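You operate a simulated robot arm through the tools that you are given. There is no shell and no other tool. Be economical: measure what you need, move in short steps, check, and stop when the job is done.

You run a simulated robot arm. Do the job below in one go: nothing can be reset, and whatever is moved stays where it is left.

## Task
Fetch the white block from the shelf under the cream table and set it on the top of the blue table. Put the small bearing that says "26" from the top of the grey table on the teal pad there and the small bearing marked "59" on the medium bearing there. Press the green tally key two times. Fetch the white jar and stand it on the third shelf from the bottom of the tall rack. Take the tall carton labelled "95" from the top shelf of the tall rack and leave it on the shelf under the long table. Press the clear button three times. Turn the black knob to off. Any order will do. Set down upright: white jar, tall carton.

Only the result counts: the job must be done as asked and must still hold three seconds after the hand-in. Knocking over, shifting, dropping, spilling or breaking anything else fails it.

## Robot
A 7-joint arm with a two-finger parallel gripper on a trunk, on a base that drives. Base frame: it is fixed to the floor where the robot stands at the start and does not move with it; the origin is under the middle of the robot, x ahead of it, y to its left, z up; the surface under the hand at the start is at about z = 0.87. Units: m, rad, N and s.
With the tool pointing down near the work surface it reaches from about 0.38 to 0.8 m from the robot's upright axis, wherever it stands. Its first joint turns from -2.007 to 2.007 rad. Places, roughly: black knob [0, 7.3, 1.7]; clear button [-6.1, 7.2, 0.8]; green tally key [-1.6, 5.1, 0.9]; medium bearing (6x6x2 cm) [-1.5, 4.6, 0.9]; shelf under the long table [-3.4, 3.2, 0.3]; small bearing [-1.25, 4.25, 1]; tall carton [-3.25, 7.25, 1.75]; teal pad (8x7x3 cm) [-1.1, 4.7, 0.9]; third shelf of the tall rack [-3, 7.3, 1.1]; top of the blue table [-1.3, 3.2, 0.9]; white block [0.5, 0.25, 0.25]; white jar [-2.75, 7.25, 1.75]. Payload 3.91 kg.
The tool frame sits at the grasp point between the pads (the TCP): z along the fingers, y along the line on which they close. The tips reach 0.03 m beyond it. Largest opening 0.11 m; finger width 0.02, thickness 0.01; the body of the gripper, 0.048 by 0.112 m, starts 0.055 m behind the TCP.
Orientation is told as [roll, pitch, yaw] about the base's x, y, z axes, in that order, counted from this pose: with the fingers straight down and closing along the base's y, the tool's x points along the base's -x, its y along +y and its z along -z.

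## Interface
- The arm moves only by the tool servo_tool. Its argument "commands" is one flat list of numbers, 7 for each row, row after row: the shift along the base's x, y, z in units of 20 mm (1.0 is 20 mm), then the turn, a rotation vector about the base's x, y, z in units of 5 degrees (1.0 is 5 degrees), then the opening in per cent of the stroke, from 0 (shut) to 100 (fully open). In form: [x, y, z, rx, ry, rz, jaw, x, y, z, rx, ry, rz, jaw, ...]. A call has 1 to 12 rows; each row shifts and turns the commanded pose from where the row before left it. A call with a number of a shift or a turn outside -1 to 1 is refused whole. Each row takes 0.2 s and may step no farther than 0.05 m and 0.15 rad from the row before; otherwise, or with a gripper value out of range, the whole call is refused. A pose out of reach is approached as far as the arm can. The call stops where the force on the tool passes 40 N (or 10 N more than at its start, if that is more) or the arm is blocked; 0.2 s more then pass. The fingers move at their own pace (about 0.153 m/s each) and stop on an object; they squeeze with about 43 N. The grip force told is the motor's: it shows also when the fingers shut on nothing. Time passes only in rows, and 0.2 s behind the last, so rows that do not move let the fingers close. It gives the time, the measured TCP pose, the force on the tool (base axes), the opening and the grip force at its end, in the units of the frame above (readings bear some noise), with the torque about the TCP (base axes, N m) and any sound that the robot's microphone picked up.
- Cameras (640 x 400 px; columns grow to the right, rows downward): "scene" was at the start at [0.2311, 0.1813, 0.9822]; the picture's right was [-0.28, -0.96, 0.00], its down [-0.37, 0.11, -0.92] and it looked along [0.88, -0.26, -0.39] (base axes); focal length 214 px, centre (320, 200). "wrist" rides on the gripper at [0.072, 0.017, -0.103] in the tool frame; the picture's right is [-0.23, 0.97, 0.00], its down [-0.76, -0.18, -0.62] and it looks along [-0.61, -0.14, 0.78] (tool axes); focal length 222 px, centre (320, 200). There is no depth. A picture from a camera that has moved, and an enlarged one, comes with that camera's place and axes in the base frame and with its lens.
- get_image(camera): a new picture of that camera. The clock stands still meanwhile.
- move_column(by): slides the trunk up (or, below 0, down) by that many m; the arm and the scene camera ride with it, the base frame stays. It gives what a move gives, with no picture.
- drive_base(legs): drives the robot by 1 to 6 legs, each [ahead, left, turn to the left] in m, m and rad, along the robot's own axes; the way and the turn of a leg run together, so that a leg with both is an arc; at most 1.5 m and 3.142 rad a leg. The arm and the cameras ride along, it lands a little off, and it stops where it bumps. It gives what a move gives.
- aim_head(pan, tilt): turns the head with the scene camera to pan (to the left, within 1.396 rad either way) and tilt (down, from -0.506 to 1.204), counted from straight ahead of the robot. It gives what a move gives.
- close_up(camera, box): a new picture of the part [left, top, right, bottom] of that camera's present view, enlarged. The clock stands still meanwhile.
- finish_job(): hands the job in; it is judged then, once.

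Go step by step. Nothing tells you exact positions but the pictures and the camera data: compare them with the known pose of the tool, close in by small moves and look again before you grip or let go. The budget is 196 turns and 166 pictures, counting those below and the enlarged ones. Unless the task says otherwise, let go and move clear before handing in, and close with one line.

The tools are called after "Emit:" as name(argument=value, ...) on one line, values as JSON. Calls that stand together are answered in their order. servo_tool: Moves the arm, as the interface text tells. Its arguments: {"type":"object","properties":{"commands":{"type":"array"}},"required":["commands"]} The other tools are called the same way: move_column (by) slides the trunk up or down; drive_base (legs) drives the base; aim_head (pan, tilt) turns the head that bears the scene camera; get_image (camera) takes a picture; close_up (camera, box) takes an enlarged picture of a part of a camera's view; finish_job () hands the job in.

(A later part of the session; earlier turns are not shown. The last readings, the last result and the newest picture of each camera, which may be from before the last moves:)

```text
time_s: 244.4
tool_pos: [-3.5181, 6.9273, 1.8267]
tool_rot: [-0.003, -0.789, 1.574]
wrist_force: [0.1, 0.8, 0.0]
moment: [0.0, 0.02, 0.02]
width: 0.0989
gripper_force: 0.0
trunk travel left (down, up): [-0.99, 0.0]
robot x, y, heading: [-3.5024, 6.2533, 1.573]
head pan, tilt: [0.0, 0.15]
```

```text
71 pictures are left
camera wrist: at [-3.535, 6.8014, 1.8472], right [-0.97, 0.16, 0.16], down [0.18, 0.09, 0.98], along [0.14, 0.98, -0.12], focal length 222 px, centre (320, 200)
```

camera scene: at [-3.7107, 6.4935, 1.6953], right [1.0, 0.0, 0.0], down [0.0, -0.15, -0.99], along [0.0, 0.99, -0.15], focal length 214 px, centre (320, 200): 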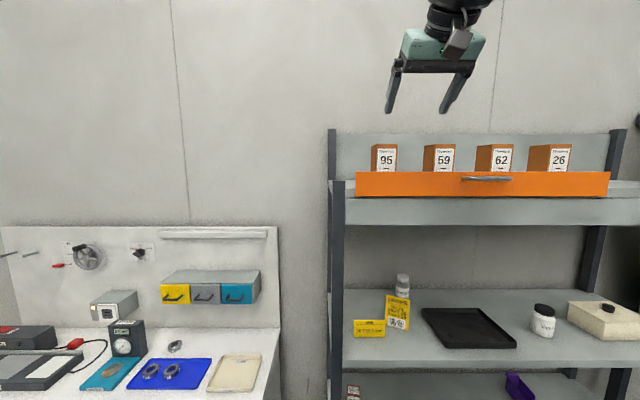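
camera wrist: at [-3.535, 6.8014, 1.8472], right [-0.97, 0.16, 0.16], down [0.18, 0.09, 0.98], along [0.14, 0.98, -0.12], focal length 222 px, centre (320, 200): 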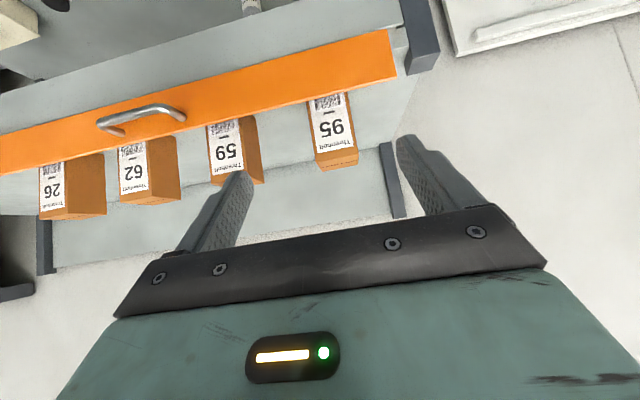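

Carton 95 centre ≈[-3.526, 7.12], top ≈1.755; fence top ≈1.685. Approach over the fence to a standoff.

Emit:
servo_tool(commands=[-0.07, 0.98, -0.17, 0, 0, 0, 90, -0.07, 0.98, -0.17, 0, 0, 0, 90, -0.07, 0.98, -0.17, 0, 0, 0, 90, -0.07, 0.98, -0.17, 0, 0, 0, 90, -0.07, 0.98, -0.17, 0, 0, 0, 90, -0.07, 0.98, -0.17, 0, 0, 0, 90, 0, 0, 0, 0, 0, 0, 90])

Emit:
get_image(camera="wrist")

Emit:
close_up(camera="scene", box=[320, 80, 480, 210])

```text
time_s: 246.0
tool_pos: [-3.5257, 7.0441, 1.8029]
tool_rot: [-0.002, -0.788, 1.573]
wrist_force: [0.8, 0.0, -1.3]
moment: [-0.01, -0.02, 0.01]
width: 0.0993
gripper_force: 0.0
trunk travel left (down, up): [-0.99, 0.0]
robot x, y, heading: [-3.5053, 6.2538, 1.568]
head pan, tilt: [0.0, 0.15]
```

```text
70 pictures are left
camera wrist: at [-3.5427, 6.9182, 1.8242], right [-0.97, 0.16, 0.16], down [0.18, 0.09, 0.98], along [0.14, 0.98, -0.12], focal length 222 px, centre (320, 200)
```

wrist: 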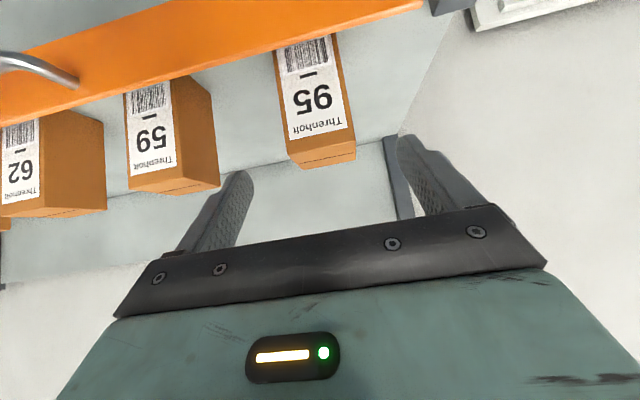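

```text
3.08 times, centred on (400, 145) of scene
camera zoom: at [-3.7108, 6.4939, 1.6953], right [1.0, 0.0, 0.0], down [0.0, -0.15, -0.99], along [0.0, 0.99, -0.15], focal length 660 px, centre (74, 369)
```

zoom: 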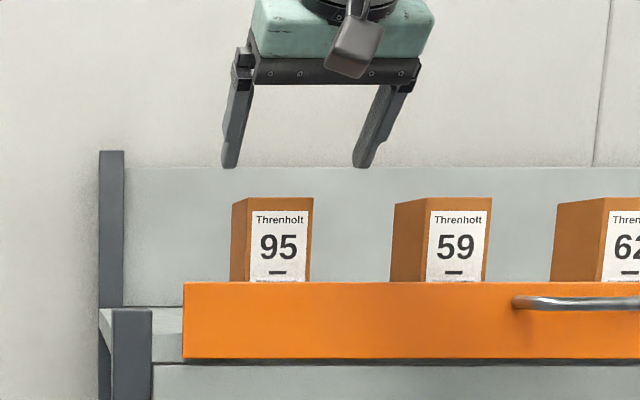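

Aligned. Go in diagonally and check before closing.

Emit:
servo_tool(commands=[-0.03, 0.86, -0.85, 0, 0, 0, 90, -0.03, 0.86, -0.85, 0, 0, 0, 90, -0.03, 0.86, -0.85, 0, 0, 0, 90, 0, 0.86, -0.85, 0, 0, 0, 90, 0, 0, 0, 0, 0, 0, 90])

Emit:
get_image(camera="wrist")

Emit:
close_up(camera="scene", box=[320, 80, 480, 210])

```text
time_s: 247.2
tool_pos: [-3.5278, 7.1137, 1.7355]
tool_rot: [-0.001, -0.792, 1.572]
wrist_force: [1.0, 0.6, 0.9]
moment: [0.01, 0.02, 0.02]
width: 0.0989
gripper_force: 0.1
trunk travel left (down, up): [-0.99, 0.0]
robot x, y, heading: [-3.5068, 6.2528, 1.572]
head pan, tilt: [0.0, 0.15]
```

```text
68 pictures are left
camera wrist: at [-3.544, 6.9884, 1.7572], right [-0.97, 0.16, 0.16], down [0.18, 0.09, 0.98], along [0.14, 0.98, -0.12], focal length 222 px, centre (320, 200)
```

wrist: 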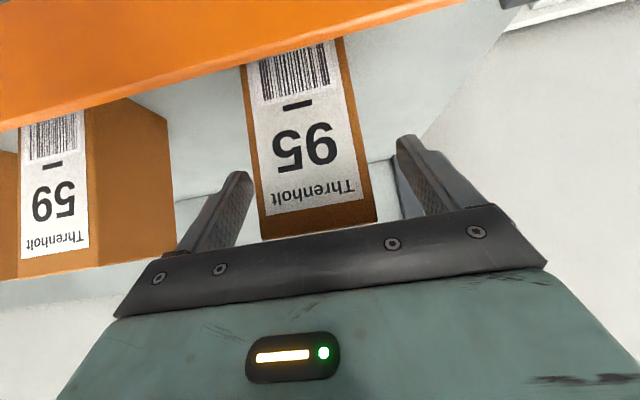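

```text
3.08 times, centred on (400, 145) of scene
camera zoom: at [-3.7108, 6.4939, 1.6953], right [1.0, 0.0, 0.0], down [0.0, -0.15, -0.99], along [0.0, 0.99, -0.15], focal length 660 px, centre (74, 369)
```

zoom: 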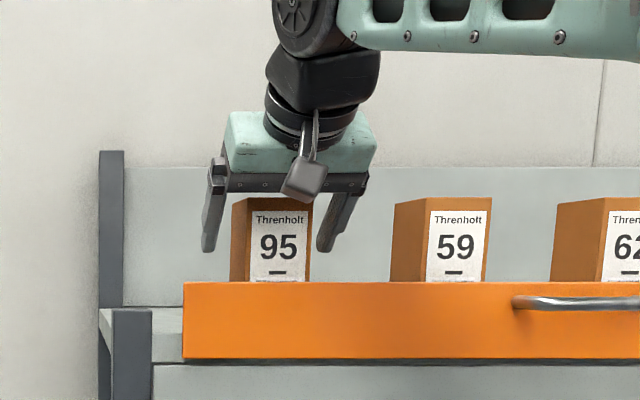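

The carton is between the pads. Close.

Emit:
servo_tool(commands=[0, 0, 0, 0, 0, 0, 70, 0, 0, 0, 0, 0, 0, 45, 0, 0, 0, 0, 0, 0, 35, 0, 0, 0, 0, 0, 0, 35, 0, 0, 0, 0, 0, 0, 35])

Emit:
get_image(camera="wrist")

```text
time_s: 248.4
tool_pos: [-3.5279, 7.1138, 1.7363]
tool_rot: [-0.002, -0.793, 1.573]
wrist_force: [1.2, 1.9, 1.3]
moment: [0.18, -0.01, -0.08]
width: 0.0594
gripper_force: 42.9
trunk travel left (down, up): [-0.99, 0.0]
robot x, y, heading: [-3.5104, 6.2557, 1.567]
head pan, tilt: [0.0, 0.15]
```

```text
66 pictures are left
camera wrist: at [-3.5438, 6.988, 1.7575], right [-0.97, 0.16, 0.16], down [0.18, 0.09, 0.98], along [0.14, 0.98, -0.12], focal length 222 px, centre (320, 200)
```

wrist: 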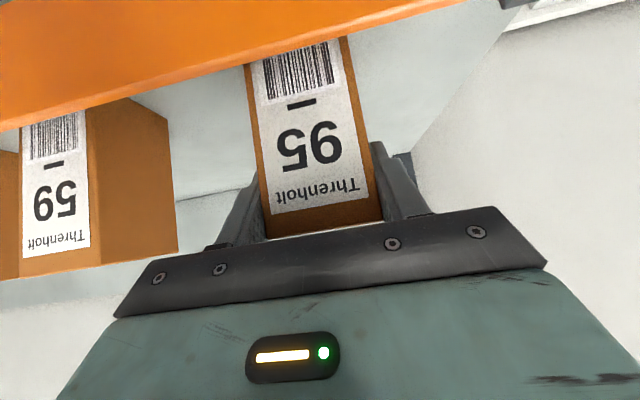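

Held at 5.94 cm. Lift straight up to clear the fence.

Emit:
servo_tool(commands=[0, 0, 0.8, 0, 0, 0, 35, 0, 0, 1, 0, 0, 0, 35, 0, 0, 1, 0, 0, 0, 35, 0, 0, 1, 0, 0, 0, 35, 0, 0, 1, 0, 0, 0, 35, 0, 0, 0.7, 0, 0, 0, 35])

Emit:
close_up(camera="scene", box=[320, 30, 480, 210])

```text
time_s: 249.8
tool_pos: [-3.5243, 7.0899, 1.8056]
tool_rot: [-0.002, -0.792, 1.573]
wrist_force: [0.7, 0.1, -3.4]
moment: [-0.01, -0.01, -0.01]
width: 0.0598
gripper_force: 43.1
out of reach, approached as far as the arm can: row 3, 4, 5, 6
trunk travel left (down, up): [-0.99, 0.0]
robot x, y, heading: [-3.5051, 6.2575, 1.565]
head pan, tilt: [0.0, 0.15]
```

```text
2.22 times, centred on (400, 120) of scene
camera zoom: at [-3.7107, 6.4934, 1.6954], right [1.0, 0.0, 0.0], down [0.0, -0.15, -0.99], along [0.0, 0.99, -0.15], focal length 477 px, centre (142, 378)
```

zoom: 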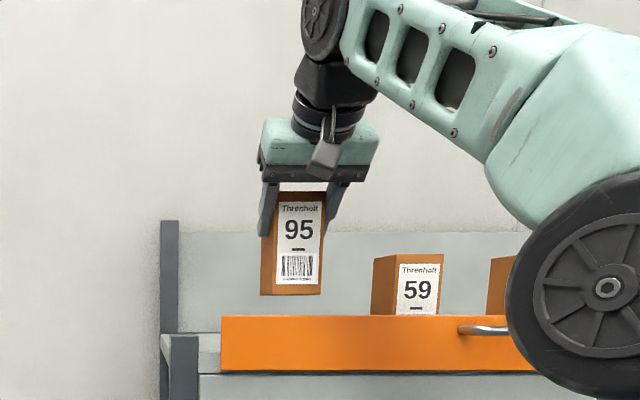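

The carton is clear above the fence. Back the base out straight.

Emit:
drive_base(legs=[[-0.45, 0, 0]])

Emit:
servo_tool(commands=[0, -1, -1, 0, 0, 0, 35, 0, -1, -1, 0, 0, 0, 35, 0, -1, -1, 0, 0, 0, 35, 0, -1, -1, 0, 0, 0, 35, 0, -1, -1, 0, 0, 0, 35, 0, -1, -1, 0, 0, 0, 35, 0, -1, -1, 0, 0, 0, 35, 0, -1, -1, 0, 0, 0, 35])

Emit:
get_image(camera="wrist")

Emit:
get_image(camera="scene")

```text
time_s: 252.6
tool_pos: [-3.5198, 6.6366, 1.8048]
tool_rot: [-0.001, -0.79, 1.564]
wrist_force: [0.3, -0.1, -3.0]
moment: [-0.1, 0.02, -0.01]
width: 0.0596
gripper_force: 42.5
trunk travel left (down, up): [-0.99, 0.0]
robot x, y, heading: [-3.5097, 5.8002, 1.562]
head pan, tilt: [0.0, 0.15]
```

```text
time_s: 254.4
tool_pos: [-3.5197, 6.4758, 1.6452]
tool_rot: [-0.003, -0.792, 1.561]
wrist_force: [0.1, -0.6, -3.1]
moment: [-0.06, -0.01, -0.02]
width: 0.0597
gripper_force: 43.1
trunk travel left (down, up): [-0.99, 0.0]
robot x, y, heading: [-3.5082, 5.8022, 1.561]
head pan, tilt: [0.0, 0.15]
```

```text
64 pictures are left
camera wrist: at [-3.537, 6.3511, 1.6664], right [-0.97, 0.17, 0.16], down [0.18, 0.09, 0.98], along [0.15, 0.98, -0.12], focal length 222 px, centre (320, 200)
```

wrist: 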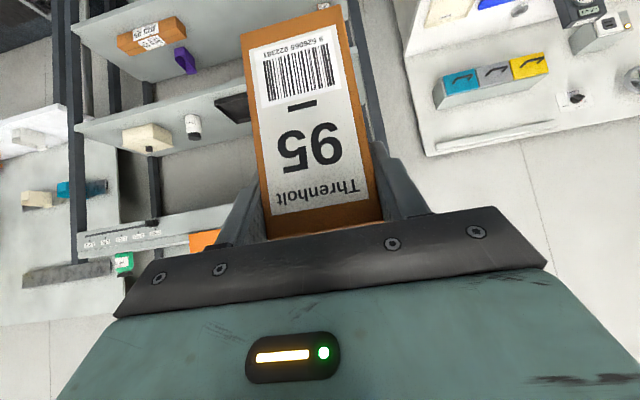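

```text
63 pictures are left
camera scene: at [-3.7113, 6.0422, 1.6954], right [1.0, -0.01, 0.0], down [0.0, -0.15, -0.99], along [0.01, 0.99, -0.15], focal length 214 px, centre (320, 200)
```

scene: 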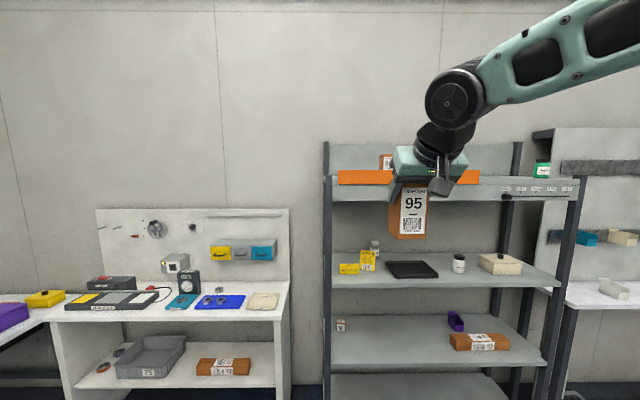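

Carton 95 is held. Turn around (via the open side) to look at the long table.

Emit:
drive_base(legs=[[0.1, -0.6, 0], [0, 0, -2.2]])

Emit:
move_column(by=-0.3)

Emit:
aim_head(pan=-0.5, tilt=0.45)

Emit:
get_image(camera="scene")

```text
time_s: 263.0
tool_pos: [-2.3591, 5.514, 1.6455]
tool_rot: [-0.001, -0.789, -0.624]
wrist_force: [-0.1, 0.1, -3.3]
moment: [-0.02, 0.04, 0.02]
width: 0.06
gripper_force: 42.8
trunk travel left (down, up): [-0.99, 0.0]
robot x, y, heading: [-2.9116, 5.8964, -0.628]
head pan, tilt: [0.0, 0.15]
```

```text
time_s: 266.0
tool_pos: [-2.3585, 5.5146, 1.3457]
tool_rot: [0.0, -0.792, -0.625]
wrist_force: [0.2, -0.1, -2.5]
moment: [0.04, 0.05, 0.01]
width: 0.0599
gripper_force: 43.2
trunk travel left (down, up): [-0.69, 0.3]
robot x, y, heading: [-2.9157, 5.8956, -0.623]
head pan, tilt: [0.0, 0.15]
```

```text
time_s: 266.9
tool_pos: [-2.3585, 5.514, 1.3455]
tool_rot: [-0.002, -0.79, -0.625]
wrist_force: [-0.6, -0.1, -3.0]
moment: [0.0, 0.02, 0.02]
width: 0.06
gripper_force: 42.8
trunk travel left (down, up): [-0.69, 0.3]
robot x, y, heading: [-2.9137, 5.8959, -0.627]
head pan, tilt: [-0.499, 0.45]
```

```text
62 pictures are left
camera scene: at [-2.6388, 5.8975, 1.3675], right [-0.9, -0.43, 0.0], down [-0.19, 0.39, -0.9], along [0.39, -0.81, -0.43], focal length 214 px, centre (320, 200)
```

scene: 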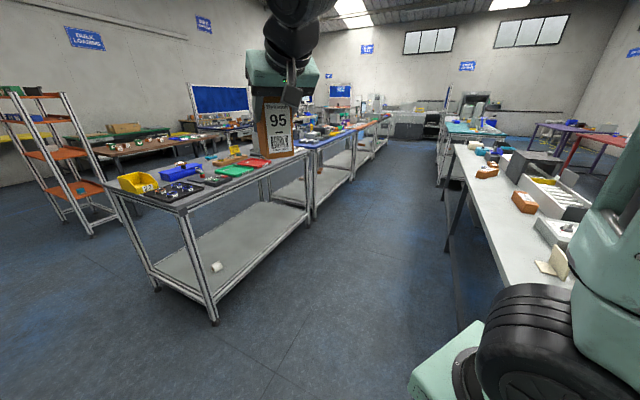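

The long white table is on the right. Turn to face −y, enter the aisle between it and the grey table, and look at its shelf.

Emit:
drive_base(legs=[[0, 0, -0.944], [0, 0.63, 0], [1.0, 0, 0]])

Emit:
aim_head(pan=-0.8, tilt=0.55)

Emit:
get_image(camera="scene")

```text
time_s: 277.6
tool_pos: [-2.2305, 4.2175, 1.3451]
tool_rot: [-0.002, -0.791, -1.54]
wrist_force: [0.1, 0.6, -3.5]
moment: [0.05, 0.0, 0.01]
width: 0.0596
gripper_force: 42.9
trunk travel left (down, up): [-0.69, 0.3]
robot x, y, heading: [-2.2691, 4.8921, -1.544]
head pan, tilt: [-0.499, 0.45]
```

```text
time_s: 278.4
tool_pos: [-2.2335, 4.2178, 1.3459]
tool_rot: [-0.001, -0.79, -1.54]
wrist_force: [-0.1, -0.2, -2.4]
moment: [0.06, 0.04, 0.01]
width: 0.0599
gripper_force: 43.5
trunk travel left (down, up): [-0.69, 0.3]
robot x, y, heading: [-2.2678, 4.8906, -1.544]
head pan, tilt: [-0.799, 0.55]
```

```text
61 pictures are left
camera scene: at [-2.1224, 4.692, 1.3584], right [-0.72, 0.7, 0.0], down [0.36, 0.37, -0.85], along [-0.59, -0.61, -0.52], focal length 214 px, centre (320, 200)
```

scene: 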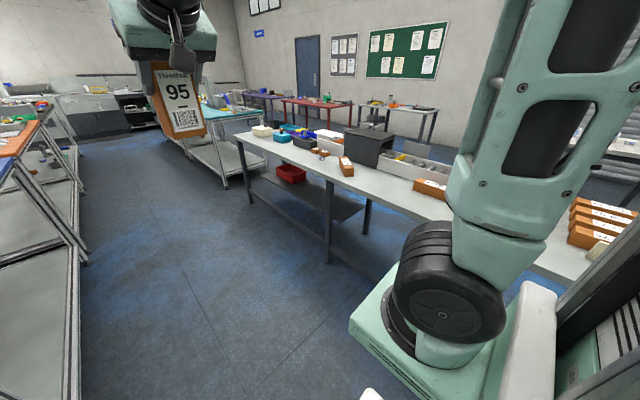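

The shelf spans y≈2.56–3.85 under the long table, a red bin at its far part. Drive to y≈3.45 and turn to face it.

Emit:
drive_base(legs=[[1.42, 0.1, -0.027], [0, 0, -1.57]])

Emit:
aim_head(pan=0.1, tilt=0.7)

Emit:
get_image(camera="scene")

```text
time_s: 289.4
tool_pos: [-2.8013, 3.436, 1.3457]
tool_rot: [0.0, -0.79, -3.118]
wrist_force: [0.5, 0.0, -3.3]
moment: [-0.01, -0.08, 0.02]
width: 0.06
gripper_force: 43.1
trunk travel left (down, up): [-0.69, 0.3]
robot x, y, heading: [-2.1243, 3.469, -3.125]
head pan, tilt: [-0.799, 0.55]
```

```text
time_s: 290.6
tool_pos: [-2.8008, 3.4351, 1.346]
tool_rot: [-0.002, -0.791, -3.119]
wrist_force: [-0.2, 0.5, -3.8]
moment: [0.0, -0.04, -0.01]
width: 0.0597
gripper_force: 43.2
trunk travel left (down, up): [-0.69, 0.3]
robot x, y, heading: [-2.1268, 3.4649, -3.127]
head pan, tilt: [0.099, 0.7]
```

```text
60 pictures are left
camera scene: at [-2.3503, 3.2503, 1.3453], right [-0.12, 0.99, 0.0], down [0.64, 0.08, -0.76], along [-0.76, -0.09, -0.64], focal length 214 px, centre (320, 200)
```

scene: 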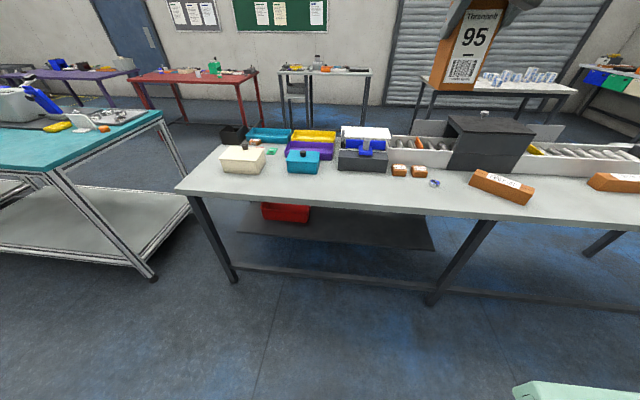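

The shelf is dark and set back. Retract the tool clear of the table edge, then lower the trunk.

Emit:
servo_tool(commands=[1, 0, 0, 0, 0, 0, 35, 1, 0, 0, 0, 0, 0, 35, 1, 0, 0, 0, 0, 0, 35, 1, 0, 0, 0, 0, 0, 35, 1, 0, 0, 0, 0, 0, 35, 1, 0, 0, 0, 0, 0, 35])

Emit:
move_column(by=-0.4)

Emit:
move_column(by=-0.25)

Emit:
aim_head(pan=0.0, tilt=0.4)

Emit:
get_image(camera="scene")

```text
time_s: 292.0
tool_pos: [-2.7124, 3.4343, 1.3445]
tool_rot: [-0.003, -0.792, -3.118]
wrist_force: [0.2, 1.2, -2.8]
moment: [-0.01, -0.01, -0.02]
width: 0.0598
gripper_force: 42.8
out of reach, approached as far as the arm can: row 5, 6
trunk travel left (down, up): [-0.69, 0.3]
robot x, y, heading: [-2.1288, 3.4675, -3.125]
head pan, tilt: [0.099, 0.7]
```

```text
time_s: 295.8
tool_pos: [-2.7126, 3.4333, 0.9457]
tool_rot: [-0.004, -0.79, -3.118]
wrist_force: [-0.3, -0.9, -4.3]
moment: [0.02, -0.04, 0.02]
width: 0.0599
gripper_force: 42.6
trunk travel left (down, up): [-0.29, 0.7]
robot x, y, heading: [-2.1296, 3.4626, -3.122]
head pan, tilt: [0.099, 0.7]
```

```text
time_s: 298.4
tool_pos: [-2.7127, 3.4334, 0.6948]
tool_rot: [-0.003, -0.789, -3.119]
wrist_force: [0.3, 0.2, -4.1]
moment: [0.02, -0.05, -0.04]
width: 0.0599
gripper_force: 43.5
trunk travel left (down, up): [-0.04, 0.95]
robot x, y, heading: [-2.1301, 3.4643, -3.12]
head pan, tilt: [0.099, 0.7]
```

```text
time_s: 299.2
tool_pos: [-2.713, 3.4343, 0.6948]
tool_rot: [-0.003, -0.791, -3.117]
wrist_force: [0.7, 0.4, -2.4]
moment: [0.0, -0.04, -0.03]
width: 0.0598
gripper_force: 43.5
trunk travel left (down, up): [-0.04, 0.95]
robot x, y, heading: [-2.1269, 3.4668, -3.124]
head pan, tilt: [0.0, 0.4]
```

```text
59 pictures are left
camera scene: at [-2.3584, 3.2584, 0.7221], right [-0.02, 1.0, 0.0], down [0.39, 0.01, -0.92], along [-0.92, -0.02, -0.39], focal length 214 px, centre (320, 200)
```

scene: 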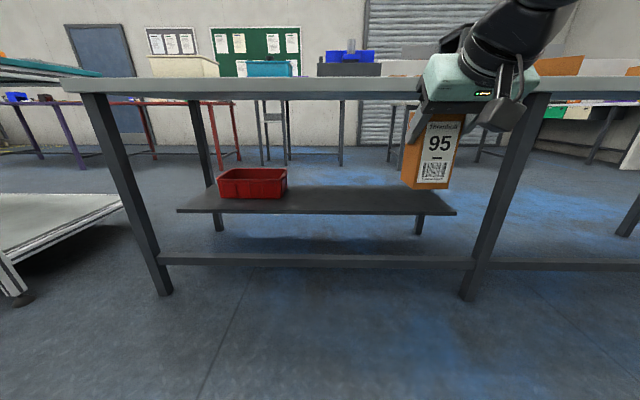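

The shelf top is z≈0.32, x −3.2…−3.5, y 2.63…3.81. Lower the carton in front of the table to under-table height.

Emit:
move_column(by=-0.04)

Emit:
servo_tool(commands=[-0.6, 0, -1, 0, 0, 0, 35, -0.6, 0, -1, 0, 0, 0, 35, 0, 0, -1, 0, 0, 0, 35, 0, 0, -1, 0, 0, 0, 35, 0, 0, -1, 0, 0, 0, 35, 0, 0, -1, 0, 0, 0, 35, 0, 0, -1, 0, 0, 0, 35, 0, 0, -1, 0, 0, 0, 35, 0, 0, -1, 0, 0, 0, 35])

Emit:
get_image(camera="scene")

```text
time_s: 300.0
tool_pos: [-2.7132, 3.4346, 0.6537]
tool_rot: [-0.002, -0.792, -3.119]
wrist_force: [-0.4, -0.4, -3.4]
moment: [0.02, -0.06, 0.04]
width: 0.0596
gripper_force: 43.2
trunk travel left (down, up): [0.0, 0.99]
robot x, y, heading: [-2.1265, 3.4679, -3.119]
head pan, tilt: [0.0, 0.4]
```

```text
time_s: 302.0
tool_pos: [-2.7369, 3.4341, 0.4748]
tool_rot: [-0.001, -0.791, -3.119]
wrist_force: [0.5, -0.2, -3.3]
moment: [0.0, -0.07, 0.01]
width: 0.0601
gripper_force: 43.1
trunk travel left (down, up): [0.0, 0.99]
robot x, y, heading: [-2.131, 3.4669, -3.119]
head pan, tilt: [0.0, 0.4]
```

```text
58 pictures are left
camera scene: at [-2.3585, 3.2585, 0.6821], right [-0.02, 1.0, 0.0], down [0.39, 0.01, -0.92], along [-0.92, -0.02, -0.39], focal length 214 px, centre (320, 200)
```

scene: 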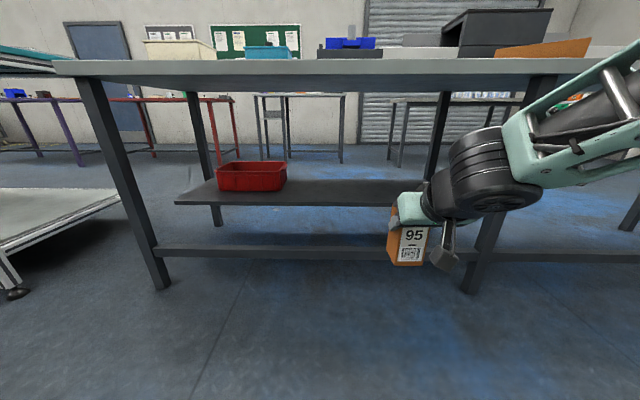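

Clear. Drive in, then extend over the shelf.

Emit:
drive_base(legs=[[0.28, 0, -0.02]])

Emit:
servo_tool(commands=[-1, -0.1, 0, 0, 0, 0, 35, -1, -0.1, 0, 0, 0, 0, 35, -1, -0.1, 0, 0, 0, 0, 35, -1, -0.1, 0, 0, 0, 0, 35, -1, -0.1, 0, 0, 0, 0, 35, -1, -0.1, 0, 0, 0, 0, 35, -1, -0.1, 0, 0, 0, 0, 35, -1, -0.1, 0, 0, 0, 0, 35])

Emit:
aim_head(pan=-0.2, tilt=0.3)

Emit:
get_image(camera="scene")

Emit:
get_image(camera="wrist")

```text
time_s: 304.0
tool_pos: [-3.0203, 3.449, 0.4757]
tool_rot: [-0.004, -0.79, 3.138]
wrist_force: [-0.1, 0.5, -3.8]
moment: [-0.01, -0.05, -0.01]
width: 0.0599
gripper_force: 43.3
trunk travel left (down, up): [0.0, 0.99]
robot x, y, heading: [-2.4113, 3.4651, 3.139]
head pan, tilt: [0.0, 0.4]
```

```text
time_s: 305.8
tool_pos: [-3.1793, 3.4317, 0.4733]
tool_rot: [-0.004, -0.792, 3.138]
wrist_force: [-0.2, 0.1, -2.9]
moment: [0.01, -0.03, 0.01]
width: 0.0597
gripper_force: 43.3
trunk travel left (down, up): [0.0, 0.99]
robot x, y, heading: [-2.4116, 3.4627, 3.133]
head pan, tilt: [0.0, 0.4]
```

```text
time_s: 306.5
tool_pos: [-3.1798, 3.4333, 0.4735]
tool_rot: [-0.004, -0.792, 3.139]
wrist_force: [0.0, 0.3, -2.9]
moment: [-0.02, -0.09, 0.0]
width: 0.0597
gripper_force: 43.3
trunk travel left (down, up): [0.0, 0.99]
robot x, y, heading: [-2.4099, 3.4632, 3.134]
head pan, tilt: [-0.201, 0.3]
```

```text
57 pictures are left
camera scene: at [-2.6459, 3.2812, 0.6913], right [0.2, 0.98, 0.0], down [0.29, -0.06, -0.96], along [-0.93, 0.2, -0.3], focal length 214 px, centre (320, 200)
```

scene: 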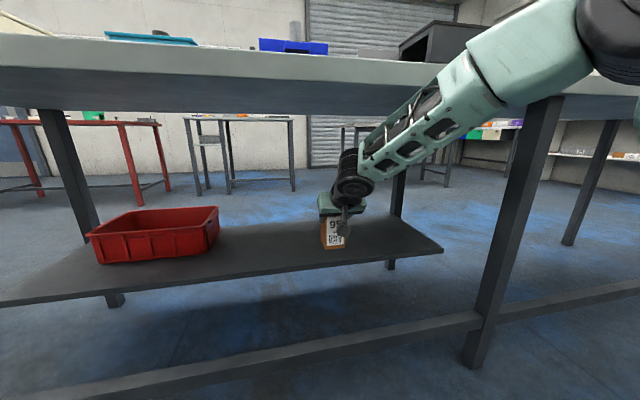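

```text
56 pictures are left
camera wrist: at [-3.0545, 3.4137, 0.495], right [-0.17, -0.97, 0.16], down [-0.09, 0.18, 0.98], along [-0.98, 0.15, -0.12], focal length 222 px, centre (320, 200)
```

wrist: 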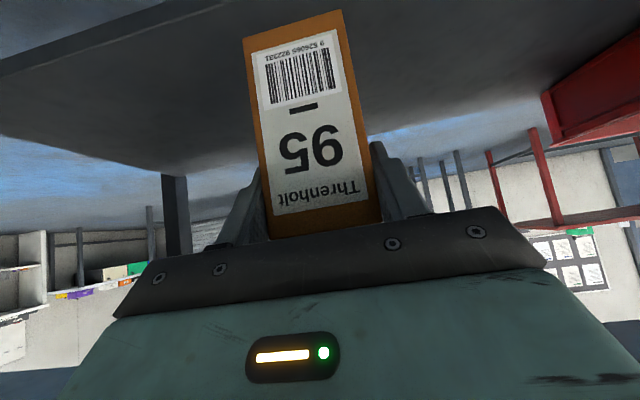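

Good clearance. Extend another 15 cm and check the height over the shelf.

Emit:
servo_tool(commands=[-1, 0, 0, 0, 0, 0, 35, -1, 0, 0, 0, 0, 0, 35, -1, 0, 0, 0, 0, 0, 35, -1, 0, 0, 0, 0, 0, 35, -1, 0, 0, 0, 0, 0, 35, -1, 0, 0, 0, 0, 0, 35, -1, 0, -0.5, 0, 0, 0, 35, -0.5, 0, -0.5, 0, 0, 0, 35, 0, 0, 0, 0, 0, 0, 35])

Emit:
close_up(camera="scene", box=[240, 130, 460, 290])

```text
time_s: 308.5
tool_pos: [-3.3317, 3.4322, 0.4543]
tool_rot: [-0.004, -0.79, 3.139]
wrist_force: [0.8, 0.4, -2.4]
moment: [0.02, -0.08, 0.06]
width: 0.0598
gripper_force: 42.6
trunk travel left (down, up): [0.0, 0.99]
robot x, y, heading: [-2.407, 3.4624, 3.138]
head pan, tilt: [-0.201, 0.3]
```

```text
2.50 times, centred on (350, 210) of scene
camera zoom: at [-2.6459, 3.2813, 0.6914], right [0.21, 0.98, 0.0], down [0.29, -0.06, -0.96], along [-0.93, 0.2, -0.3], focal length 536 px, centre (245, 175)
```

zoom: 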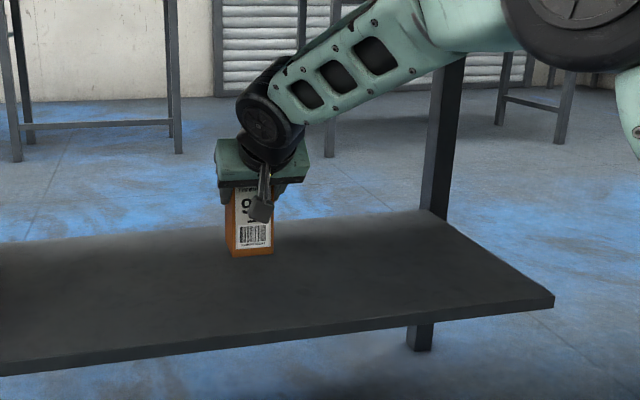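

Over mid-shelf. Lower until contact.

Emit:
servo_tool(commands=[0, 0, -0.6, 0, 0, 0, 35, 0, 0, -0.4, 0, 0, 0, 35, 0, 0, -0.2, 0, 0, 0, 35, 0, 0, -0.2, 0, 0, 0, 35, 0, 0, -0.15, 0, 0, 0, 35, 0, 0, -0.15, 0, 0, 0, 35, 0, 0, -0.15, 0, 0, 0, 35, 0, 0, -0.15, 0, 0, 0, 35, 0, 0, -0.1, 0, 0, 0, 35])

Emit:
close_up(camera="scene", box=[290, 150, 410, 240])

```text
time_s: 310.5
tool_pos: [-3.3307, 3.4318, 0.4162]
tool_rot: [0.001, -0.794, 3.138]
wrist_force: [3.3, 1.0, 11.7]
moment: [-0.1, -0.52, -0.02]
width: 0.0599
gripper_force: 42.6
trunk travel left (down, up): [0.0, 0.99]
robot x, y, heading: [-2.4094, 3.4586, 3.138]
head pan, tilt: [-0.201, 0.3]
```

```text
4.44 times, centred on (350, 195) of scene
camera zoom: at [-2.6455, 3.2813, 0.6918], right [0.21, 0.98, 0.0], down [0.29, -0.06, -0.96], along [-0.94, 0.2, -0.3], focal length 953 px, centre (187, 222)
```

zoom: 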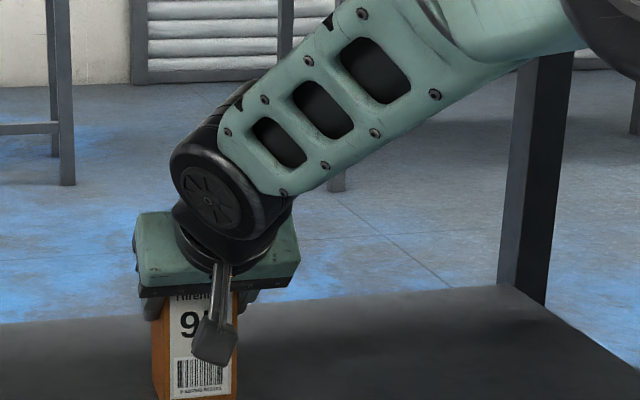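

Contact. Open and withdraw along the tool axis.

Emit:
servo_tool(commands=[0, 0, 0, 0, 0, 0, 60, 0, 0, 0, 0, 0, 0, 95, 0, 0, 0, 0, 0, 0, 95, 0.7, 0, 0.7, 0, 0, 0, 95, 0.7, 0, 0.7, 0, 0, 0, 95, 0.7, 0, 0.7, 0, 0, 0, 95, 0.7, 0, 0.7, 0, 0, 0, 95, 0.7, 0, 0.7, 0, 0, 0, 95, 0.7, 0, 0.6, 0, 0, 0, 95, 1, 0, 0, 0, 0, 0, 95, 1, 0, 0, 0, 0, 0, 95])

Emit:
close_up(camera="scene", box=[240, 130, 460, 290])

```text
time_s: 312.9
tool_pos: [-3.2059, 3.4331, 0.4952]
tool_rot: [-0.001, -0.79, 3.138]
wrist_force: [-0.5, 0.7, 0.2]
moment: [-0.03, 0.01, -0.01]
width: 0.1046
gripper_force: 0.1
trunk travel left (down, up): [0.0, 0.99]
robot x, y, heading: [-2.4137, 3.4643, 3.134]
head pan, tilt: [-0.201, 0.3]
```

```text
2.50 times, centred on (350, 210) of scene
camera zoom: at [-2.6458, 3.2813, 0.6914], right [0.21, 0.98, 0.0], down [0.29, -0.06, -0.96], along [-0.93, 0.2, -0.3], focal length 536 px, centre (245, 175)
```

zoom: 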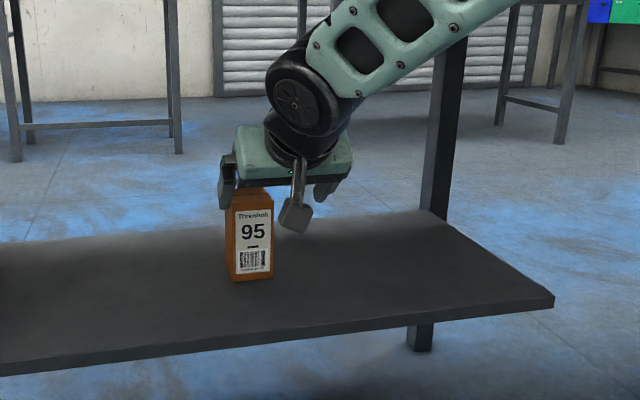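

Carton stands upright on the shelf. Withdraw the way I came.

Emit:
servo_tool(commands=[1, 0, -0.2, 0, 0, 0, 95, 1, 0, -0.2, 0, 0, 0, 95, 1, 0, -0.2, 0, 0, 0, 95, 1, 0, -0.2, 0, 0, 0, 95, 1, 0, -0.2, 0, 0, 0, 95, 1, 0, 0, 0, 0, 0, 95, 1, 0, 0, 0, 0, 0, 95, 1, 0, 0, 0, 0, 0, 95, 1, 0, 0, 0, 0, 0, 95])

Emit:
drive_base(legs=[[-0.28, 0, 0]])

Emit:
move_column(by=0.4)

Emit:
servo_tool(commands=[0, 0, 1, 0, -1, 0, 50, 0, 0, 1, 0, -1, 0, 50, 0, 0, 1, 0, -1, 0, 50, 0, 0, 1, 0, -1, 0, 50, 0, 0, 1, 0, -1, 0, 50, 0, 0, 1, 0, -1, 0, 0, 0.4, 0, 0, 0, -1, 0, 0, 0.4, 0, 0, 0, -1, 0, 0, 0.4, 0, 0, 0, -1, 0, 0])

Emit:
get_image(camera="scene")

```text
time_s: 314.9
tool_pos: [-3.0238, 3.4317, 0.4761]
tool_rot: [-0.003, -0.79, 3.138]
wrist_force: [-0.4, 0.2, 0.0]
moment: [-0.01, 0.0, -0.03]
width: 0.1044
gripper_force: 0.1
trunk travel left (down, up): [0.0, 0.99]
robot x, y, heading: [-2.413, 3.4651, 3.137]
head pan, tilt: [-0.201, 0.3]
```

```text
time_s: 316.9
tool_pos: [-2.7482, 3.4307, 0.4763]
tool_rot: [-0.004, -0.79, 3.138]
wrist_force: [-0.6, 0.4, -0.6]
moment: [0.02, 0.0, 0.0]
width: 0.1046
gripper_force: 0.1
trunk travel left (down, up): [0.0, 0.99]
robot x, y, heading: [-2.1332, 3.4616, 3.135]
head pan, tilt: [-0.201, 0.3]
```

```text
time_s: 320.7
tool_pos: [-2.7492, 3.4305, 0.8751]
tool_rot: [-0.003, -0.79, 3.139]
wrist_force: [-0.3, -0.8, 0.0]
moment: [-0.01, -0.01, 0.01]
width: 0.1044
gripper_force: 0.0
trunk travel left (down, up): [-0.4, 0.59]
robot x, y, heading: [-2.1346, 3.4636, 3.133]
head pan, tilt: [-0.201, 0.3]
```

```text
time_s: 322.7
tool_pos: [-2.7244, 3.4318, 0.996]
tool_rot: [-0.005, -0.004, 3.14]
wrist_force: [0.3, -0.2, -0.1]
moment: [-0.02, 0.03, -0.03]
width: 0.0
gripper_force: 37.4
trunk travel left (down, up): [-0.4, 0.59]
robot x, y, heading: [-2.1376, 3.461, 3.137]
head pan, tilt: [-0.201, 0.3]
```

```text
52 pictures are left
camera scene: at [-2.369, 3.2795, 1.0914], right [0.21, 0.98, 0.0], down [0.29, -0.06, -0.96], along [-0.94, 0.2, -0.3], focal length 214 px, centre (320, 200)
```

scene: 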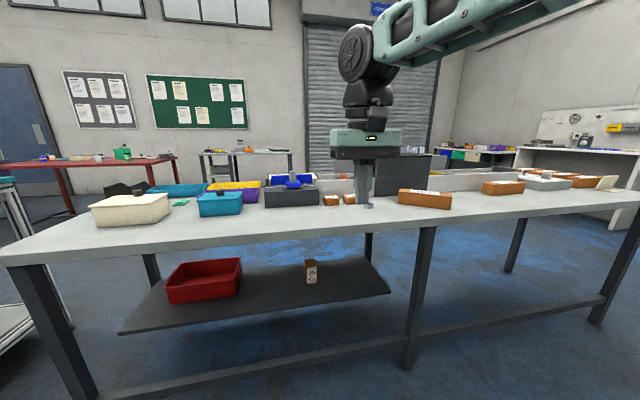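

Next the clear button at [-6.1, 7.2]. Strafe out of the aisle to y≈5.95 and look west.

Emit:
drive_base(legs=[[0, -1.3, 0], [0, -1.2, 0]])

Emit:
move_column(by=0.25)

Emit:
aim_head(pan=-0.25, tilt=0.3)

Emit:
get_image(camera="scene")

```text
time_s: 334.9
tool_pos: [-2.722, 5.9322, 0.9961]
tool_rot: [-0.006, -0.005, 3.134]
wrist_force: [-0.2, -0.6, 0.0]
moment: [-0.01, 0.0, 0.01]
width: 0.0001
gripper_force: 38.1
trunk travel left (down, up): [-0.4, 0.59]
robot x, y, heading: [-2.1337, 5.9613, 3.123]
head pan, tilt: [-0.201, 0.3]
```

```text
time_s: 337.5
tool_pos: [-2.7224, 5.932, 1.2473]
tool_rot: [-0.006, -0.006, 3.133]
wrist_force: [-0.1, 0.5, -0.2]
moment: [0.01, 0.01, -0.01]
width: 0.0
gripper_force: 37.7
trunk travel left (down, up): [-0.65, 0.34]
robot x, y, heading: [-2.1303, 5.961, 3.128]
head pan, tilt: [-0.201, 0.3]
```

```text
time_s: 338.1
tool_pos: [-2.7227, 5.9318, 1.2467]
tool_rot: [-0.004, -0.006, 3.133]
wrist_force: [0.9, 0.5, 0.6]
moment: [-0.01, -0.01, -0.01]
width: 0.0002
gripper_force: 38.0
trunk travel left (down, up): [-0.65, 0.34]
robot x, y, heading: [-2.1361, 5.9599, 3.132]
head pan, tilt: [-0.25, 0.3]
```

```text
51 pictures are left
camera scene: at [-2.3666, 5.7836, 1.3414], right [0.26, 0.97, 0.0], down [0.29, -0.08, -0.96], along [-0.92, 0.25, -0.3], focal length 214 px, centre (320, 200)
```

scene: 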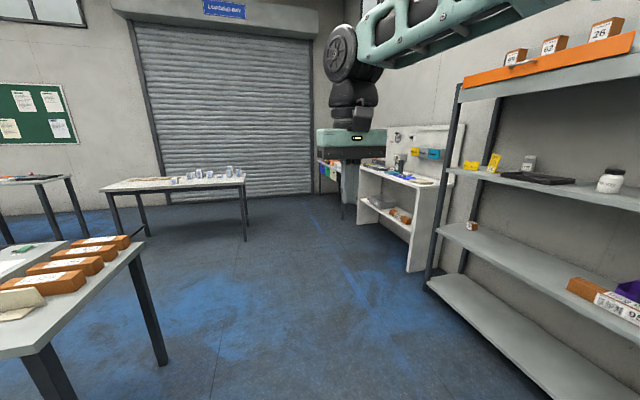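

Clear floor to the west. Drive on toward the corner benches.

Emit:
drive_base(legs=[[1.45, 0, 0], [1.35, 0, 0]])

Emit:
aim_head(pan=-0.6, tilt=0.45)

Emit:
get_image(camera="scene")

```text
time_s: 351.6
tool_pos: [-5.5062, 6.0058, 1.2472]
tool_rot: [-0.004, -0.005, 3.111]
wrist_force: [0.7, -0.4, -0.4]
moment: [-0.02, -0.03, -0.01]
width: 0.0
gripper_force: 38.5
trunk travel left (down, up): [-0.65, 0.34]
robot x, y, heading: [-4.9146, 6.0201, 3.108]
head pan, tilt: [-0.25, 0.3]
```

```text
time_s: 352.4
tool_pos: [-5.5064, 6.0064, 1.2455]
tool_rot: [-0.006, -0.005, 3.11]
wrist_force: [0.2, 0.3, -0.3]
moment: [0.01, 0.02, 0.02]
width: 0.0
gripper_force: 37.9
trunk travel left (down, up): [-0.65, 0.34]
robot x, y, heading: [-4.914, 6.0217, 3.11]
head pan, tilt: [-0.6, 0.45]
```

```text
50 pictures are left
camera scene: at [-5.1388, 5.8778, 1.3275], right [0.59, 0.81, 0.0], down [0.35, -0.26, -0.9], along [-0.72, 0.53, -0.43], focal length 214 px, centre (320, 200)
```

scene: 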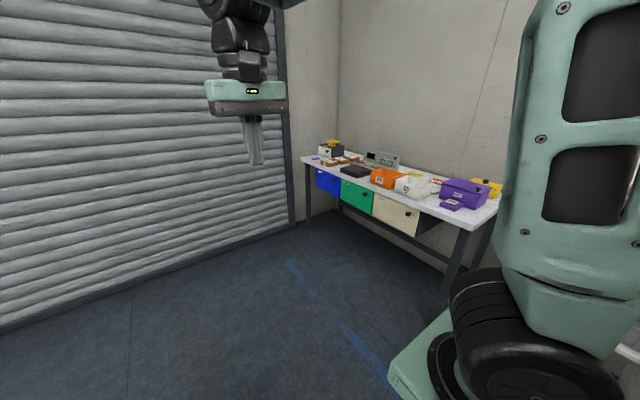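

Emit:
close_up(camera="scene", box=[290, 120, 510, 257])

```text
2.91 times, centred on (400, 188) of scene
camera zoom: at [-5.1388, 5.8778, 1.3275], right [0.59, 0.81, 0.0], down [0.35, -0.26, -0.9], along [-0.72, 0.53, -0.43], focal length 624 px, centre (87, 234)
```

zoom: 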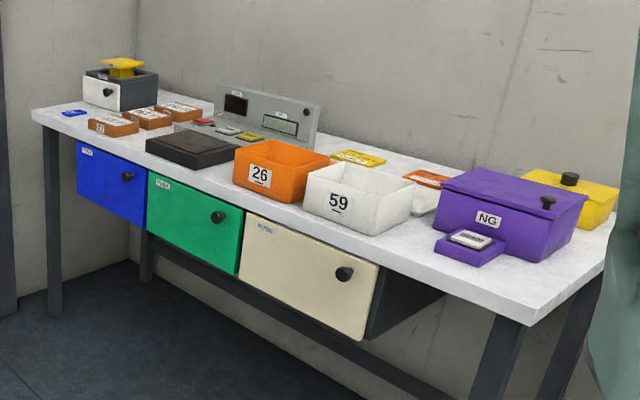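

The panel with keys is on the corner bench (front edge y≈6.8). Turn to face +y and slide left in front of it.

Emit:
drive_base(legs=[[0.5, 0, 0], [0, 0, -1.54], [0, 0.6, 0]])

Emit:
aim_head(pan=0.0, tilt=0.5)

Emit:
get_image(camera="scene")

```text
time_s: 362.0
tool_pos: [-6.0395, 6.6268, 1.246]
tool_rot: [-0.006, -0.006, 1.577]
wrist_force: [0.7, -0.4, -0.2]
moment: [0.01, -0.02, 0.01]
width: 0.0002
gripper_force: 37.6
trunk travel left (down, up): [-0.65, 0.34]
robot x, y, heading: [-5.9994, 6.0328, 1.573]
head pan, tilt: [-0.6, 0.45]
```

```text
time_s: 363.0
tool_pos: [-6.0404, 6.6259, 1.2474]
tool_rot: [-0.008, -0.005, 1.577]
wrist_force: [-0.1, 0.6, 0.1]
moment: [0.02, -0.04, 0.0]
width: 0.0
gripper_force: 37.5
trunk travel left (down, up): [-0.65, 0.34]
robot x, y, heading: [-6.0007, 6.0359, 1.573]
head pan, tilt: [0.0, 0.499]
```

```text
48 pictures are left
camera scene: at [-6.2084, 6.2706, 1.323], right [1.0, 0.0, 0.0], down [0.0, -0.48, -0.88], along [0.0, 0.88, -0.48], focal length 214 px, centre (320, 200)
```

scene: 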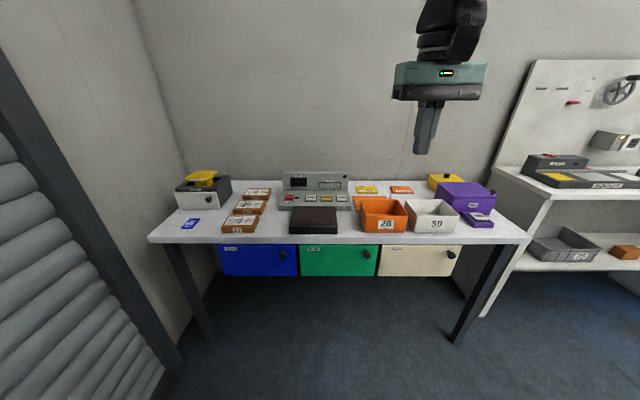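

Emit:
close_up(camera="scene", box=[265, 160, 365, 240])

```text
5.00 times, centred on (315, 200) of scene
camera zoom: at [-6.2084, 6.2706, 1.323], right [1.0, 0.0, 0.0], down [0.0, -0.48, -0.88], along [0.0, 0.88, -0.48], focal length 1072 px, centre (345, 200)
```

zoom: 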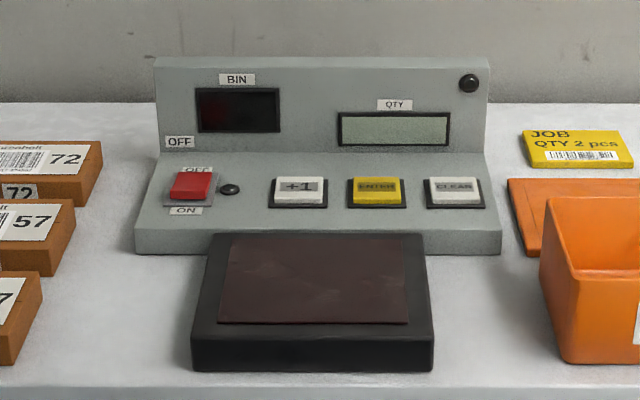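

The CLEAR key (white, right) is at about [-6.1, 7.1–7.25]. Move closer and use both cameras to fix it.

Emit:
drive_base(legs=[[0.4, 0.06, 0]])

Emit:
move_column(by=-0.15)

Emit:
get_image(camera="wrist")

Emit:
get_image(camera="scene")

```text
time_s: 365.6
tool_pos: [-6.0957, 7.0269, 1.2465]
tool_rot: [-0.006, -0.004, 1.572]
wrist_force: [0.0, 0.9, -0.1]
moment: [0.0, 0.02, -0.01]
width: 0.0002
gripper_force: 37.2
trunk travel left (down, up): [-0.65, 0.34]
robot x, y, heading: [-6.0639, 6.436, 1.57]
head pan, tilt: [0.0, 0.499]
```

```text
time_s: 367.3
tool_pos: [-6.0964, 7.0276, 1.0987]
tool_rot: [-0.005, -0.006, 1.572]
wrist_force: [-0.2, 0.2, 0.1]
moment: [0.02, 0.01, -0.03]
width: 0.0
gripper_force: 37.9
trunk travel left (down, up): [-0.5, 0.49]
robot x, y, heading: [-6.0608, 6.4356, 1.567]
head pan, tilt: [0.0, 0.499]
```

```text
46 pictures are left
camera wrist: at [-6.1133, 6.9532, 1.1997], right [-0.97, 0.23, 0.0], down [0.17, 0.76, 0.63], along [0.15, 0.61, -0.78], focal length 222 px, centre (320, 200)
```

wrist: 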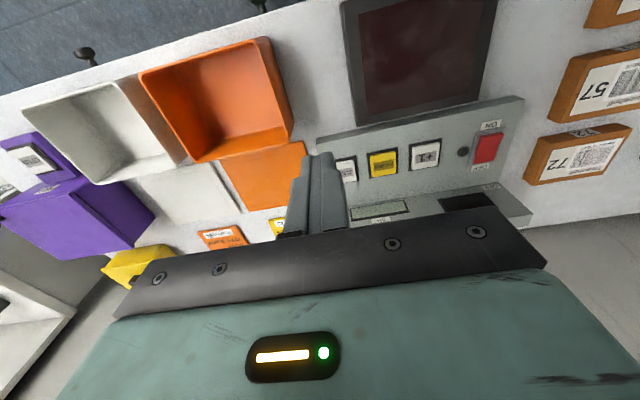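

```text
45 pictures are left
camera scene: at [-6.2672, 6.6729, 1.173], right [1.0, 0.0, 0.0], down [0.0, -0.48, -0.88], along [0.0, 0.88, -0.48], focal length 214 px, centre (320, 200)
```

scene: 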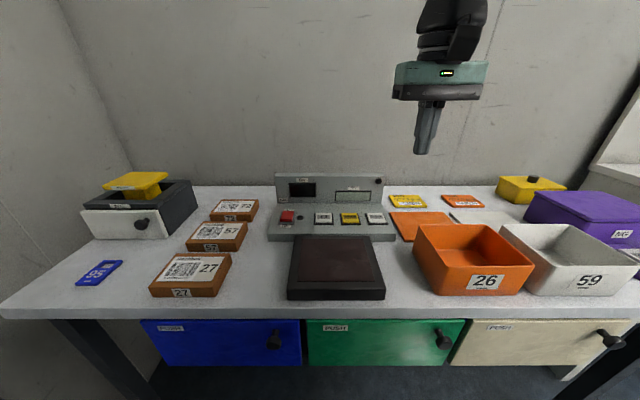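

CLEAR is at [-6.11, 7.174, 0.843]. Tilt the tool 20° so the hand stays clear of the back panel, and descend above it.

Emit:
servo_tool(commands=[-0.2, 0.7, -0.8, 1, 0, 0, 0, -0.2, 0.7, -0.8, 1, 0, 0, 0, -0.2, 0.7, -0.8, 1, 0, 0, 0, -0.1, 0.7, -0.8, 1, 0, 0, 0, 0, 0.7, -0.8, 0, 0, 0, 0, 0, 0.7, -0.8, 0, 0, 0, 0, 0, 0.7, -0.8, 0, 0, 0, 0, 0, 0.7, -0.8, 0, 0, 0, 0, 0, 0.6, -0.8, 0, 0, 0, 0, 0, 0.6, -0.8, 0, 0, 0, 0, 0, 0, -0.8, 0, 0, 0, 0, 0, 0, 0, 0, 0, 0, 0])

Emit:
close_up(camera="wrist", box=[220, 60, 460, 210])

Emit:
close_up(camera="scene", box=[280, 150, 440, 250])

```text
time_s: 369.9
tool_pos: [-6.11, 7.1625, 0.9198]
tool_rot: [-0.005, -0.356, 1.57]
wrist_force: [-0.6, -0.1, 0.3]
moment: [0.0, -0.01, 0.05]
width: 0.0
gripper_force: 37.2
trunk travel left (down, up): [-0.5, 0.49]
robot x, y, heading: [-6.0599, 6.4373, 1.564]
head pan, tilt: [0.0, 0.499]
```

```text
2.67 times, centred on (340, 135) of wrist
camera zoom: at [-6.1272, 7.0585, 0.9921], right [-0.97, 0.21, 0.07], down [0.17, 0.5, 0.85], along [0.15, 0.84, -0.52], focal length 592 px, centre (267, 373)
```

zoom: 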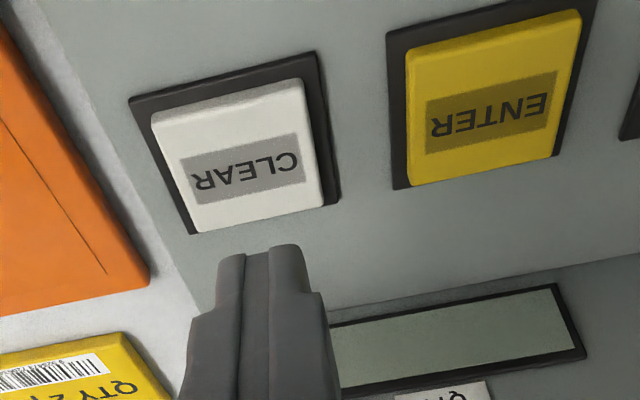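

```text
4.00 times, centred on (360, 200) of scene
camera zoom: at [-6.2672, 6.6729, 1.173], right [1.0, 0.0, 0.0], down [0.0, -0.48, -0.88], along [0.0, 0.88, -0.48], focal length 858 px, centre (160, 200)
```

zoom: 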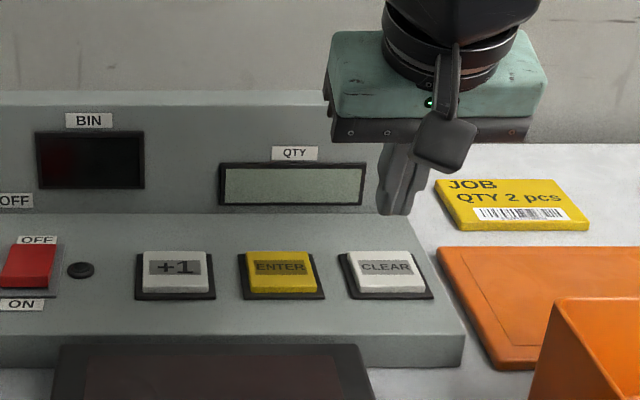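

Aligned over CLEAR. Descend and press gently.

Emit:
servo_tool(commands=[0.15, 0, -0.8, 0, 0, 0, 0, 0, 0, -0.8, 0, 0, 0, 0, 0, 0, -0.3, 0, 0, 0, 0, 0, 0, 0, 0, 0, 0, 0])

Emit:
close_up(camera="scene", box=[280, 150, 440, 250])

```text
time_s: 370.9
tool_pos: [-6.1075, 7.1641, 0.8826]
tool_rot: [-0.007, -0.355, 1.571]
wrist_force: [-1.0, 1.0, 0.0]
moment: [-0.04, -0.01, 0.03]
width: 0.0001
gripper_force: 38.2
trunk travel left (down, up): [-0.5, 0.49]
robot x, y, heading: [-6.0623, 6.4402, 1.564]
head pan, tilt: [0.0, 0.499]
```

```text
4.00 times, centred on (360, 200) of scene
camera zoom: at [-6.2672, 6.6729, 1.173], right [1.0, 0.0, 0.0], down [0.0, -0.48, -0.88], along [0.0, 0.88, -0.48], focal length 858 px, centre (160, 200)
```

zoom: 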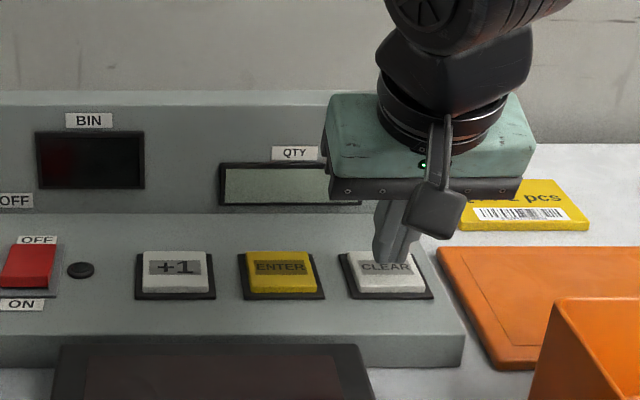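

Emit:
servo_tool(commands=[0, 0, -0.15, 0, 0, 0, 0, 0, 0, -0.15, 0, 0, 0, 0, 0, 0, -0.1, 0, 0, 0, 0, 0, 0, -0.1, 0, 0, 0, 0])

```text
time_s: 371.9
tool_pos: [-6.1081, 7.1646, 0.872]
tool_rot: [-0.005, -0.355, 1.57]
wrist_force: [1.1, 0.9, 0.3]
moment: [0.04, -0.02, 0.02]
width: 0.0001
gripper_force: 37.5
trunk travel left (down, up): [-0.5, 0.49]
robot x, y, heading: [-6.0612, 6.4391, 1.571]
head pan, tilt: [0.0, 0.499]
```

Emit:
servo_tool(commands=[0, 0, -0.1, 0, 0, 0, 0, 0, 0, -0.1, 0, 0, 0, 0, 0, 0, -0.1, 0, 0, 0, 0])

```text
time_s: 372.7
tool_pos: [-6.1087, 7.1643, 0.8669]
tool_rot: [-0.005, -0.356, 1.571]
wrist_force: [0.4, 0.8, 3.2]
moment: [0.08, -0.02, 0.0]
width: 0.0003
gripper_force: 37.4
trunk travel left (down, up): [-0.5, 0.49]
robot x, y, heading: [-6.062, 6.435, 1.566]
head pan, tilt: [0.0, 0.499]
heard: click
```

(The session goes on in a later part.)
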